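You operate a simulated robot arm through the tools that you are given. There is no shell and no other tool. Be economical: measure what you need, move in short steps, check, and stop when the job is done.

Carry out the task below with a simulated robot arm. There is one attempt and no reset: what you move stays moved.

TASK
Put one of the cells from the top of the upkeep bench on top of the silver medium setting block.

It is judged by the outcome, as a careful person would: the job done as asked, and still so three seconds after it is handed in. It fails if anything else is knocked over, pushed out of place, dropped, spilled or broken.

THE ROBOT
A 6-joint arm with a two-finger parallel gripper, fixed in place. Base frame: the origin is at the foot of the arm, x ahead of it, y to its left, z up; the work surface is at about z = 0. Lengths are in mm, angles in rad, forces in N, time in s.
With the tool pointing down near the work surface it reaches from about 160 to 420 mm from the base axis. Its first joint turns from -1.152 to 1.152 rad. Payload 1.57 kg.
Tool frame: the origin (TCP) lies between the finger pads and is the grasp point; the fingertips stand 30 mm ahead of it; z points along the fingers, y is the line along which they close. The gripper opens to 80 mm. The fingers are 17 mm wide and 12 mm thick; the gripper's body (40 by 82 mm) begins 80 mm behind the TCP.
Orientation is that of the tool frame in the base frame, as a unit quaternion [x, y, z, w]. With the fingers straight down and closing along the base's y, the tool's x points along the base's -x, its y along +y and its z along -z.

THE INTERFACE
- The arm moves only by the tool apply_moves. Its argument "series" is text: rows parted by semicolons, each of 7 numbers parted by spaces: the shift along the tool's x, y, z in cm, then the turn, a rotation vector about the tool's x, y, z in rad, then the opening, from 0 (shut) to 1 (fully open). In form: dx dy dz rx ry rz hand; .... A call has 1 to 10 rows; each row is the pose to reach, as a shift and turn from the pose commanded when the call began, along the tool's axes at that moment. A row lasts 0.2 s, in which the tool goes at most 50 mm and 0.15 rad; a call with a longer step from one row to the next is refused whole, and so is a gripper value outside its range. A pose out of reach is approached as far as the arm can. The call stops where the force on the tool passes 40 N (or 10 N more than at its start, if that is more) or the arm is blocked; 0.2 s more then pass. The fingers move at their own pace (about 153 mm/s each) and stop on an object; they squeeze with about 29 N. The grip force told is the motor's: it shows also when the fingers shut on nothing. Time passes only in rows, and 0.2 s behind the last, so rows that repeat a pose let the fingers close. It gives the time, the measured TCP pose, the force on the tool (base axes), the opening and the grip force at its end, in the units of the frame above (readings bear some noise).
- Cameras (640 x 400 px; columns grow to the right, rows downward): "scene" is fixed at [51.9, -324.2, 437.3]; the picture's right is [0.84, -0.55, 0.00], its down [-0.23, -0.35, -0.91] and it looks along [0.50, 0.76, -0.42] (base axes); focal length 327 px, centre (320, 200). "wrist" rides on the gripper at [-32, 0, -78] in the tool frame; the picture's right is [0.00, -1.00, 0.00], its down [0.97, 0.00, -0.24] and it looks along [0.24, 0.00, 0.97] (tool axes); focal length 218 px, centre (320, 200).
- capture(camera): a new picture of that camera. No time passes.
- measure_at(camera, pixels): for up to 12 pixels [column, row] of the newest picture of that camera ("zoom" is the newest enlarged one), the place [x, y, z] in the base frame of the surface seen there, good to about 2 mm. No time passes.
- inspect(camera, box): a new picture of the part [left, top, right, bottom] of that camera's present view, enlarged. No time passes.
- sign_off(): hands the job in; it is judged then, once.

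Work in short steps. Measure before you move; look again where a grasp or a placing could have gone wrong, and mend it. You have 60 turns and 30 pictures in all, the two below and enlarged ones among them. Open the gripper and draw the arm clear of the work before you hand the job in, unless the task says otherwise; then end with one line.

The tools are called after "Call:" as name(argument=value, ...) on one line, values as JSON. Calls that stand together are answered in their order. apply_moves: Moves the arm, as the interface text tells. Its arguments: {"type":"object","properties":{"series":{"type":"string"}},"required":["series"]} The other tools are called the same way: capture (camera) takes a picture; measure_at (camera, pixels) gives the place of the surface under pixels of a picture; inspect (camera, box) takes an enlarged picture of a part of a camera's view; sign_off () hands the job in.

At the start:

```text
clock: 0.0
tcp_pos: [208.3, 96.1, 259.3]
tcp_rot: [0.0, 1.0, -0.001, 0.001]
ft_force: [-0.4, 0.3, -0.7]
opening: 79.9
grasp_force: 0.0
```

scene: 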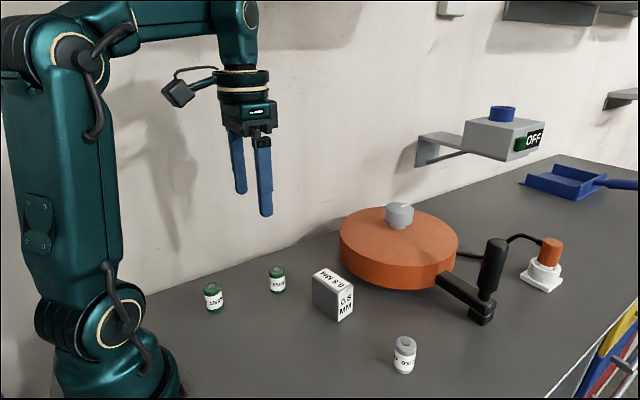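
wrist: 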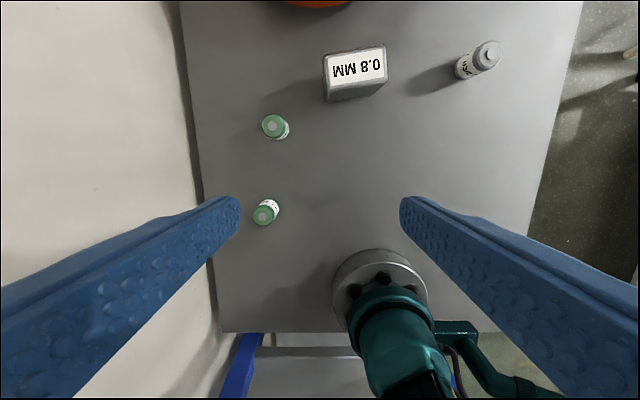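

The pictures show two green cylinders, a grey cylinder and a block marked 0.8 MM. I'll enlarge both regions to read the labels.

Call:
inspect(camera="scene", box=[180, 240, 440, 400])

Call:
inspect(camera="wrist", box=[220, 20, 520, 240])

```text
2.46 times, centred on (310, 320) of scene
```

zoom: 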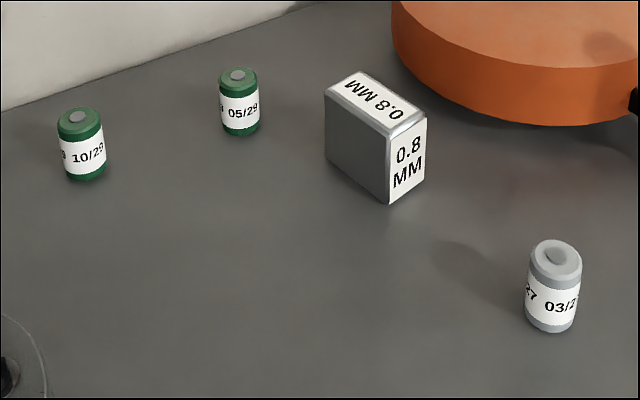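

```text
1.82 times, centred on (370, 130) of wrist
```

zoom: 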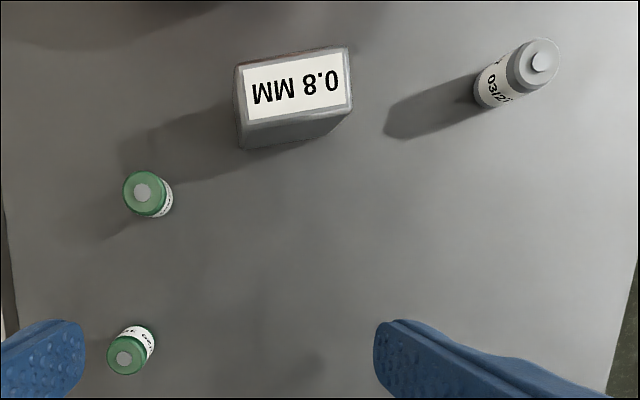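

All three are dated cells, and any one will do; the block is the only silver one. I'll measure the cell tops and the block top corners.

Call:
measure_at(camera="zoom", pixels=[[142, 193], [124, 358], [541, 62], [247, 70], [345, 53], [349, 105], [247, 123], [297, 88], [250, 145], [330, 128], [200, 250], [168, 205]])

Call:
measure_at(camera="scene", pixels=[[213, 287], [277, 270], [404, 342], [212, 311], [278, 293], [332, 282], [398, 207], [345, 245], [341, 322]])

```text
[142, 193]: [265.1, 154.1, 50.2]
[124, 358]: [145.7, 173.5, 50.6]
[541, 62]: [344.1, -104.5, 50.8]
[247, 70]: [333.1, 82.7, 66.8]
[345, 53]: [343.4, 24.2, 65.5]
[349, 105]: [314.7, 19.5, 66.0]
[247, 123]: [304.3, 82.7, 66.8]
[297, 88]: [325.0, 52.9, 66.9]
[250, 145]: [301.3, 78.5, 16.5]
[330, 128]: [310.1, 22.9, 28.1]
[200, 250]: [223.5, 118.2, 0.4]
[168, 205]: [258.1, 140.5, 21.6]
```

```text
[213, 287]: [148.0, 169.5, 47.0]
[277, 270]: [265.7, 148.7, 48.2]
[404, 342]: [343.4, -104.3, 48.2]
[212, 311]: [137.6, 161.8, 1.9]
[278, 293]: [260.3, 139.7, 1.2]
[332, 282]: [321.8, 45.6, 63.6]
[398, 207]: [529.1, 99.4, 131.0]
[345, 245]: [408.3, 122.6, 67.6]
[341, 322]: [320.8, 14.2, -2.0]
```

The cell at (265, 154) has a top at z≈50, and the block top is at z≈66.5, centred near (324, 52). I'll check the wall's distance while moving above this cell.

Call:
measure_at(camera="wrist", pixels=[[195, 130], [150, 130], [262, 127], [288, 127], [275, 139], [274, 115]])

Call:
apply_moves(series="-1.4 1.45 2.7 0 0 0 0.75; -2.8 2.9 5.4 0 0 0 0.75; -4.2 4.3 8.1 0 0 0 0.75; -5.67 5.79 10.9 0 0 0 0.75; -5.67 5.79 10.9 0 0 0 0.75")

Call:
capture(camera="wrist")

```text
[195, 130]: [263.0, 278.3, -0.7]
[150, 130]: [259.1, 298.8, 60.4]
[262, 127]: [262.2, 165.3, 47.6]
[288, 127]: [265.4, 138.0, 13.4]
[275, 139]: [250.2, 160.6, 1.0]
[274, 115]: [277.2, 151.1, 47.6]
```

```text
clock: 1.2
tcp_pos: [265.3, 153.1, 149.8]
tcp_rot: [0.0, 1.0, -0.001, 0.001]
ft_force: [0.6, 1.0, -1.2]
opening: 60.1
grasp_force: 0.0
```

```text
25 pictures are left
```

wrist: 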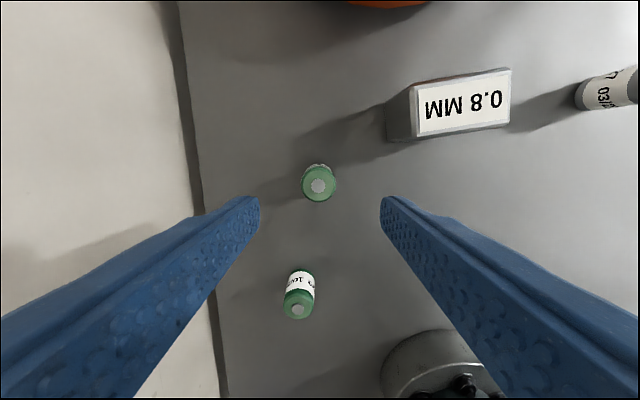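

The cell is centred between the fingers, at pixel (318, 186). I'll measure its top once more, along with the block's top corners.

Call:
measure_at(camera="wrist", pixels=[[318, 186], [304, 185], [332, 185], [318, 198], [318, 174], [417, 87], [510, 70], [508, 122], [420, 136], [463, 103]])

```text
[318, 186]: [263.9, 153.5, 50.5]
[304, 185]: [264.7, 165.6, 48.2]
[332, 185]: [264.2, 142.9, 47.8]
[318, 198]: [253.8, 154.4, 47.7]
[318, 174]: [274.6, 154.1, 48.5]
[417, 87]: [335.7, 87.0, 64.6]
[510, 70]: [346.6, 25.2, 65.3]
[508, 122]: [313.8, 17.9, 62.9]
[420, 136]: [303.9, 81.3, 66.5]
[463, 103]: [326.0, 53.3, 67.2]
```

The cell's centre is (264, 154). I'll descend to z≈36 (tips ~6 mm above the bench) and close.

Call:
apply_moves(series="0.08 0 3 0 0 0 0.75; 0.08 0 6 0 0 0 0.75; 0.08 0 9 0 0 0 0.75; 0.08 0 10.7 0 0 0 0.75; 0.08 0 11.4 0 0 0 0.75; 0.08 0 11.4 0 0 0 0.75; 0.08 0 11.4 0 0 0 0; 0.08 0 11.4 0 0 0 0; 0.08 0 11.4 0 0 0 0")

```text
clock: 3.2
tcp_pos: [264.8, 153.8, 36.0]
tcp_rot: [0.0, 1.0, -0.001, 0.002]
ft_force: [-0.8, -0.4, 0.2]
opening: 27.6
grasp_force: 29.4
```

Gripped at 27.6 mm opening. I'll lift 10 cm and look.

Call:
apply_moves(series="0 0 -1 0 0 0 0; 0 0 -3.5 0 0 0 0; 0 0 -6 0 0 0 0; 0 0 -8.5 0 0 0 0; 0 0 -10 0 0 0 0; 0 0 -10 0 0 0 0")

Call:
capture(camera="wrist")

```text
clock: 4.6
tcp_pos: [264.9, 152.5, 136.1]
tcp_rot: [0.0, 1.0, -0.001, 0.0]
ft_force: [0.8, -0.2, 0.7]
opening: 0.0
grasp_force: 21.4
```

```text
24 pictures are left
```

wrist: 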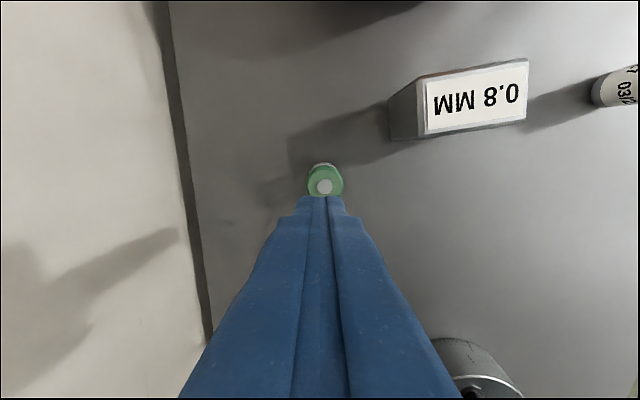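

The opening is 0, so the cell slipped out; it shows at pixel (324, 184). I'll check whether it still stands on the bench.

Call:
measure_at(camera="wrist", pixels=[[324, 186], [310, 185], [340, 185], [322, 167]])

Call:
inspect(camera="scene", box=[180, 180, 440, 342])

```text
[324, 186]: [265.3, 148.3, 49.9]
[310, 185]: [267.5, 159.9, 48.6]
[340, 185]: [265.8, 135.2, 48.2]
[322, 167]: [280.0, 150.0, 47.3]
```

```text
2.46 times, centred on (310, 261) of scene
```

zoom: 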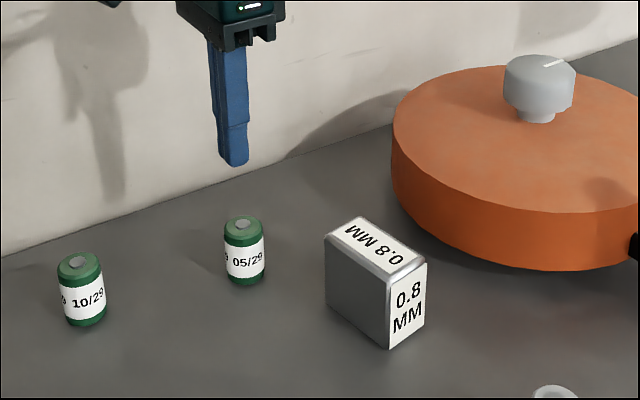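

It still stands upright at about (266, 148), so only the grip slipped. I'll reopen, re-centre from above, and lift much more gently this time.

Call:
apply_moves(series="0 0 0 0 0 0 0.75; -0.03 -0.3 0 0 0 0 0.75; -0.03 -0.55 0 0 0 0 0.75; -0.03 -0.55 0 0 0 0 0.75")

Call:
capture(camera="wrist")

```text
clock: 5.6
tcp_pos: [263.7, 146.9, 135.9]
tcp_rot: [0.001, 1.0, -0.001, 0.001]
ft_force: [-1.5, -0.1, 0.5]
opening: 59.8
grasp_force: 0.1
```

```text
22 pictures are left
```

wrist: 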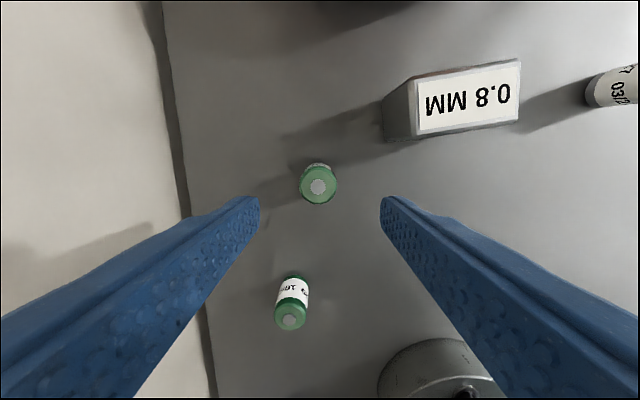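

Call:
measure_at(camera="wrist", pixels=[[318, 187], [302, 186], [335, 186], [318, 200], [318, 174]])

```text
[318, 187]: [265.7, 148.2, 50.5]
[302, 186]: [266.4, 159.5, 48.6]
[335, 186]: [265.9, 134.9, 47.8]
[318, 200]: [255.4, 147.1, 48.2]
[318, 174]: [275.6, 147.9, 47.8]
```

Centre is (265.6, 148). I'll descend slightly deeper (z≈34), close fully, then lift only 5 mm very slowly to test the hold.

Call:
apply_moves(series="-0.07 0 3 0 0 0 0.75; -0.07 0 6 0 0 0 0.75; -0.07 0 8.5 0 0 0 0.75; -0.07 0 9.8 0 0 0 0.75; -0.07 0 10.2 0 0 0 0.75; -0.07 0 10.2 0 0 0 0; -0.07 0 10.2 0 0 0 0; -0.07 0 10.2 0 0 0 0; -0.07 0 10.2 0 0 0 0; -0.07 0 10.2 0 0 0 0")

Call:
apply_moves(series="0 0 -0.1 0 0 0 0; 0 0 -0.2 0 0 0 0; 0 0 -0.3 0 0 0 0; 0 0 -0.4 0 0 0 0; 0 0 -0.5 0 0 0 0; 0 0 -0.6 0 0 0 0; 0 0 -0.6 0 0 0 0")

Call:
inspect(camera="scene", box=[210, 230, 340, 311])

```text
clock: 7.8
tcp_pos: [266.3, 147.3, 34.0]
tcp_rot: [0.001, 1.0, -0.001, 0.001]
ft_force: [0.5, -0.8, -0.2]
opening: 27.7
grasp_force: 29.1
```

```text
clock: 9.4
tcp_pos: [265.0, 146.2, 40.6]
tcp_rot: [0.0, 1.0, -0.001, 0.001]
ft_force: [0.6, 0.2, -0.1]
opening: 27.8
grasp_force: 29.0
```

```text
4.92 times, centred on (275, 270) of scene
```

zoom: 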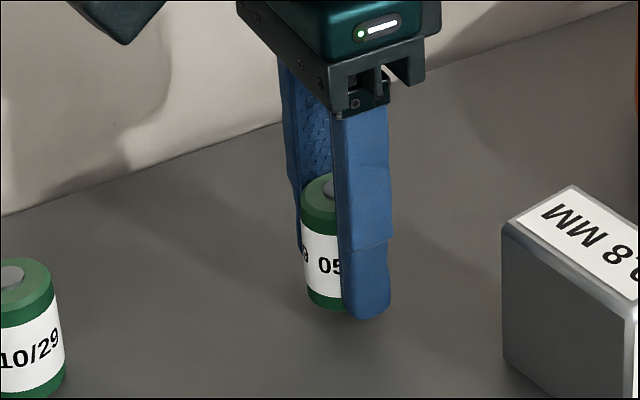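

Still gripped after 6 mm. I'll measure the cell's height to see whether it rose with the fingers.

Call:
measure_at(camera="zoom", pixels=[[328, 188], [320, 190], [322, 300], [370, 312], [318, 225], [14, 272]])

Call:
capture(camera="wrist")

```text
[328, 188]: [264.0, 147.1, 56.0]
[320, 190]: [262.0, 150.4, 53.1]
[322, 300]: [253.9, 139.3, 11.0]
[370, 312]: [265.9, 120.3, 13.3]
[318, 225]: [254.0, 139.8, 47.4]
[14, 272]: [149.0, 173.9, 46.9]
```

```text
20 pictures are left
```

wrist: 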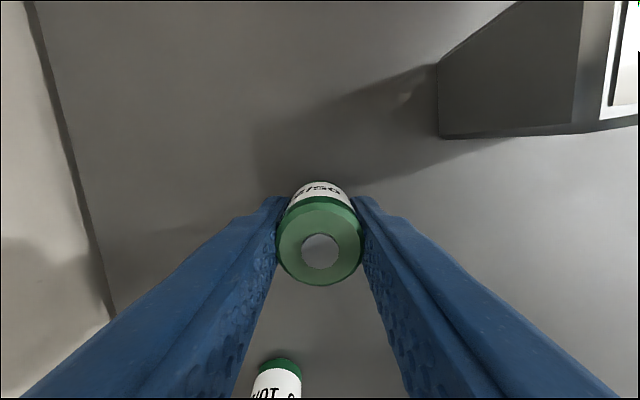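

The cell rose with the fingers (top 56 vs 50.5). I'll keep lifting gently, 4 mm per row.

Call:
apply_moves(series="0 0 -0.2 0 0 0 0; 0 0 -0.5 0 0 0 0; 0 0 -0.9 0 0 0 0; 0 0 -1.3 0 0 0 0; 0 0 -1.7 0 0 0 0; 0 0 -2.1 0 0 0 0; 0 0 -2.5 0 0 0 0; 0 0 -2.9 0 0 0 0; 0 0 -3.2 0 0 0 0; 0 0 -3.3 0 0 0 0")

Call:
capture(camera="wrist")

```text
clock: 11.6
tcp_pos: [265.6, 146.0, 73.2]
tcp_rot: [0.0, 1.0, -0.001, 0.001]
ft_force: [-0.6, -0.2, -1.4]
opening: 28.1
grasp_force: 29.1
```

```text
19 pictures are left
```

wrist: 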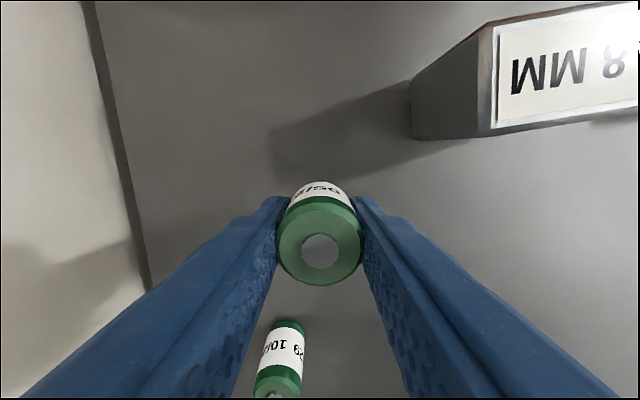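

It's held without slipping (same image place). Continue up to z≈118.

Call:
apply_moves(series="0 0 -0.2 0 0 0 0; 0 0 -0.6 0 0 0 0; 0 0 -1.1 0 0 0 0; 0 0 -1.6 0 0 0 0; 0 0 -2.2 0 0 0 0; 0 0 -2.8 0 0 0 0; 0 0 -3.4 0 0 0 0; 0 0 -3.9 0 0 0 0; 0 0 -4.3 0 0 0 0; 0 0 -4.5 0 0 0 0")

Call:
capture(camera="wrist")

```text
clock: 13.8
tcp_pos: [264.8, 147.4, 118.8]
tcp_rot: [0.0, 1.0, -0.001, 0.001]
ft_force: [0.2, 0.3, -0.7]
opening: 28.0
grasp_force: 28.9
```

```text
18 pictures are left
```

wrist: 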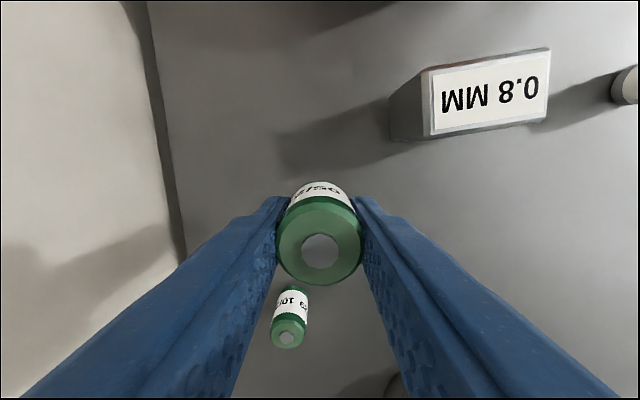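

Still firm; cell bottom ≈84, 18 mm over the block. I'll glide to above the block's centre (324.5, 52.6).

Call:
apply_moves(series="-0.18 -0.28 0 0 0 0 0; -0.59 -0.95 0 0 0 0 0; -1.18 -1.89 0 0 0 0 0; -1.89 -3.02 0 0 0 0 0; -2.66 -4.25 0 0 0 0 0; -3.43 -5.48 0 0 0 0 0; -4.2 -6.71 0 0 0 0 0; -4.91 -7.84 0 0 0 0 0; -5.5 -8.79 0 0 0 0 0; -5.92 -9.45 0 0 0 0 0")

Call:
capture(camera="wrist")

Call:
inspect(camera="scene", box=[260, 200, 420, 340])

```text
clock: 16.0
tcp_pos: [325.8, 51.3, 120.1]
tcp_rot: [0.0, 1.0, -0.001, 0.001]
ft_force: [-0.4, 0.1, -0.5]
opening: 27.6
grasp_force: 29.5
```

```text
17 pictures are left
```

wrist: 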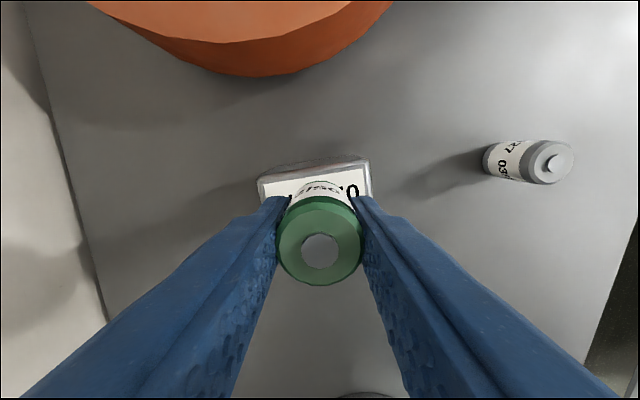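

```text
2.86 times, centred on (340, 270) of scene
```

zoom: 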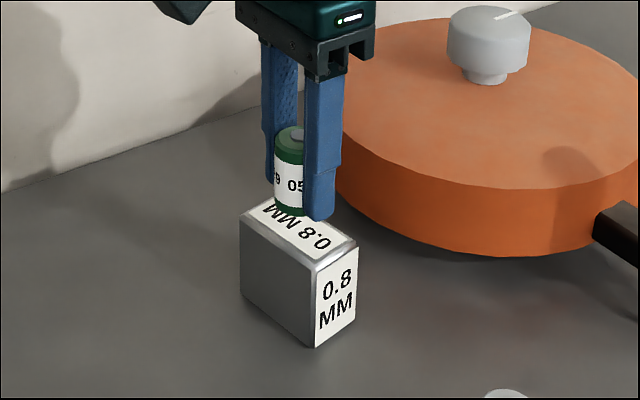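

The cell is over the block. I'll measure the cell's top and the block's top edges to refine the offset.

Call:
measure_at(camera="wrist", pixels=[[320, 250], [278, 245], [360, 245], [320, 280], [320, 205], [264, 182], [366, 166], [268, 195]])

Call:
measure_at(camera="zoom", pixels=[[246, 218], [316, 260], [352, 238], [285, 235], [290, 133]])

```text
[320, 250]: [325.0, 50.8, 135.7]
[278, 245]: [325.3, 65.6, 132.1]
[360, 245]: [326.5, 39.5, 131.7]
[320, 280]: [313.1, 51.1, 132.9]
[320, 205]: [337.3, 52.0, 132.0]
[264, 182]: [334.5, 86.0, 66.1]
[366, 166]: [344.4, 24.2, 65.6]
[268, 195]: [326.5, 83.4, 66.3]
```

```text
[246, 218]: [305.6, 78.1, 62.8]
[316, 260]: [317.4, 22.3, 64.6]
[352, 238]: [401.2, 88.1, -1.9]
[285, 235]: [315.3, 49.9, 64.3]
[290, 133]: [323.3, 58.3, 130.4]
```

The cell's bottom is ≈85 and the block top ≈66.5, so there's ~18.5 mm to descend. I'll go down gently to just above contact, with a 0.6 mm / 1 mm centring trim.

Call:
apply_moves(series="0.02 0.03 0.3 0 0 0 0; 0.06 0.1 0.6 0 0 0 0; 0.06 0.1 0.9 0 0 0 0; 0.06 0.1 1.2 0 0 0 0; 0.06 0.1 1.4 0 0 0 0; 0.06 0.1 1.55 0 0 0 0; 0.06 0.1 1.65 0 0 0 0; 0.06 0.1 1.7 0 0 0 0; 0.06 0.1 1.75 0 0 0 0")

Call:
inspect(camera="scene", box=[290, 225, 390, 325])

```text
clock: 18.0
tcp_pos: [324.3, 53.6, 100.9]
tcp_rot: [0.0, 1.0, 0.0, 0.001]
ft_force: [0.1, -0.5, -1.6]
opening: 28.0
grasp_force: 29.1
```

```text
4.00 times, centred on (340, 275) of scene
```

zoom: 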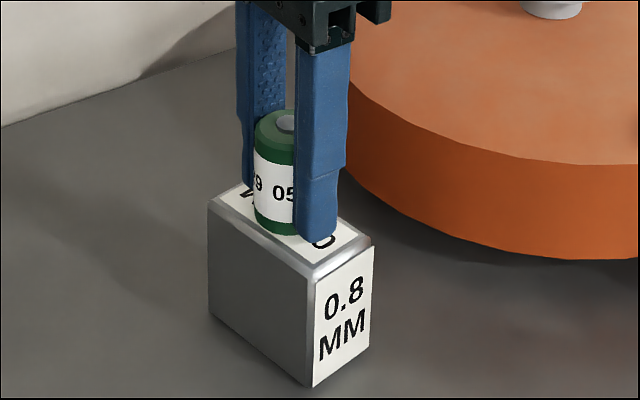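

Nearly in contact with no force yet. I'll step down in 0.3 mm rows, watching the force.

Call:
apply_moves(series="0 0 0.03 0 0 0 0; 0 0 0.06 0 0 0 0; 0 0 0.09 0 0 0 0; 0 0 0.09 0 0 0 0")

Call:
measure_at(camera="zoom", pixels=[[285, 122], [270, 228], [262, 236], [318, 238]])

```text
clock: 19.0
tcp_pos: [324.9, 54.6, 99.0]
tcp_rot: [0.0, 1.0, 0.0, 0.001]
ft_force: [-0.4, 0.7, 0.8]
opening: 27.9
grasp_force: 29.1
```

```text
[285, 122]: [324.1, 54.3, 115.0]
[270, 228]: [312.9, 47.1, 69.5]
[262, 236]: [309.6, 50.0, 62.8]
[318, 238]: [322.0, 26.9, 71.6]
```

Force is still within noise. A few more small steps down until contact shows.

Call:
apply_moves(series="0 0 0.03 0 0 0 0; 0 0 0.06 0 0 0 0; 0 0 0.06 0 0 0 0")

Call:
capture(camera="wrist")

```text
clock: 19.8
tcp_pos: [323.4, 54.0, 99.5]
tcp_rot: [0.0, 1.0, -0.001, 0.001]
ft_force: [-1.7, 0.6, 7.7]
opening: 27.8
grasp_force: 29.4
```

```text
14 pictures are left
```

wrist: 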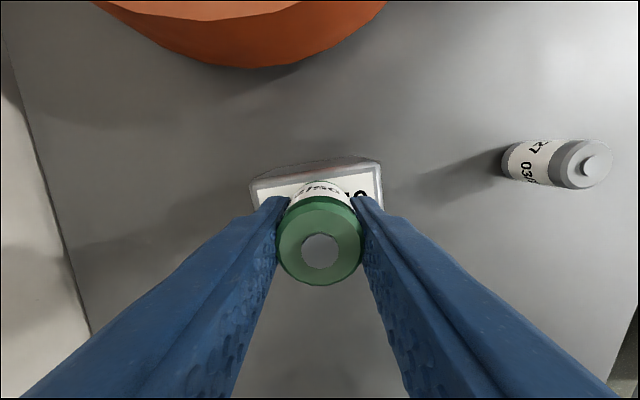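

Contact: 7.7 N upward. I'll ease the pressure slightly, then open in small stages.

Call:
apply_moves(series="0 0 -0.02 0 0 0 0; 0 0 -0.02 0 0 0 0.33; 0 0 -0.02 0 0 0 0.36; 0 0 -0.02 0 0 0 0.4; 0 0 -0.02 0 0 0 0.46; 0 0 -0.02 0 0 0 0.55; 0 0 -0.02 0 0 0 0.65; 0 0 -0.02 0 0 0 0.65")

Call:
capture(camera="wrist")

```text
clock: 21.6
tcp_pos: [323.4, 54.7, 98.8]
tcp_rot: [0.0, 1.0, 0.0, 0.001]
ft_force: [0.1, -0.2, -0.3]
opening: 52.1
grasp_force: 0.0
```

```text
13 pictures are left
```

wrist: 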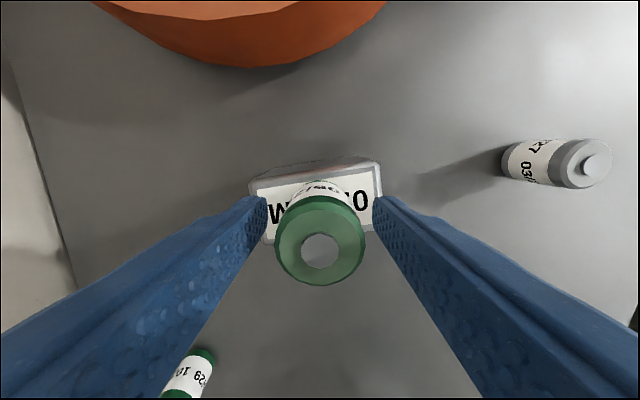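

The fingers are open and the cell stands between them. I'll rise straight up 12 cm and check.

Call:
apply_moves(series="0 0 -0.5 0 0 0 0.65; 0 0 -1.5 0 0 0 0.65; 0 0 -3 0 0 0 0.65; 0 0 -5 0 0 0 0.65; 0 0 -7.5 0 0 0 0.65; 0 0 -10 0 0 0 0.65; 0 0 -12 0 0 0 0.65; 0 0 -12 0 0 0 0.65")

Call:
capture(camera="wrist")

Call:
capture(camera="scene")

```text
clock: 23.4
tcp_pos: [322.7, 54.7, 219.5]
tcp_rot: [0.0, 1.0, -0.001, 0.001]
ft_force: [0.2, -0.6, 0.6]
opening: 51.6
grasp_force: 0.0
```

```text
12 pictures are left
```

wrist: 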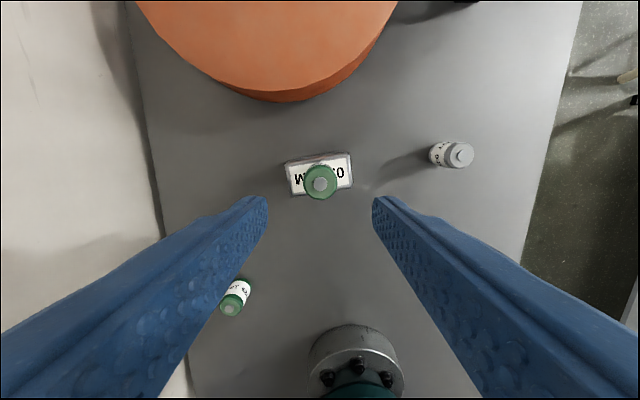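

```text
11 pictures are left
```

scene: 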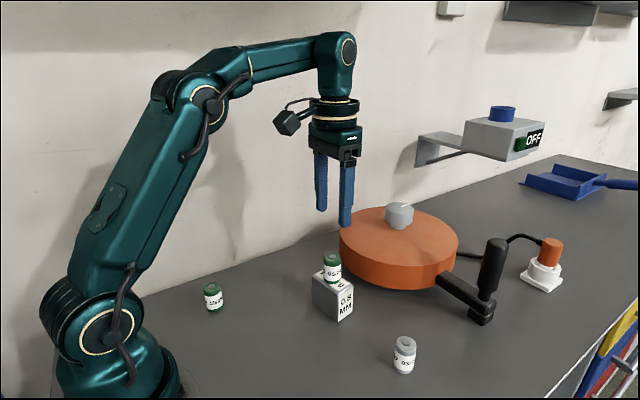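

The cell stands upright on the block at (332, 266) and everything else is unmoved. I'll draw the arm back and do a final check.

Call:
apply_moves(series="2 0 -1 0 0 0 0.65; 5 1 -2 0 0 0 0.65; 8 2 -3 0 0 0 0.65; 11 3 -3.5 0 0 0 0.65; 11 3 -3.5 0 0 0 0.65")

Call:
inspect(camera="scene", box=[180, 220, 440, 382])

```text
clock: 24.6
tcp_pos: [213.2, 85.0, 254.0]
tcp_rot: [0.0, 1.0, 0.0, 0.001]
ft_force: [1.0, 0.7, 0.5]
opening: 51.7
grasp_force: 0.0
```

```text
2.46 times, centred on (310, 301) of scene
```

zoom: 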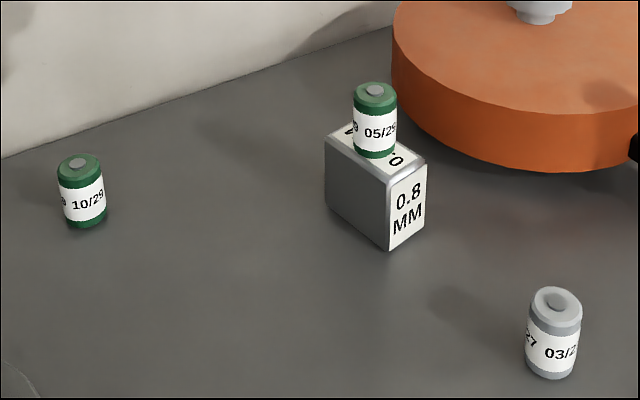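

The cell is stable on the block, the gripper is open and the arm is clear, so I'm handing the job in.

Call:
sign_off()

```text
The job is handed in.
```

The green cell dated 05/29 now stands upright on the silver setting block (marked 0.8 MM), nothing else was moved, and the arm is clear; it slipped from the first grip, staying upright but shifting about 5 mm, and the second, slower lift held.
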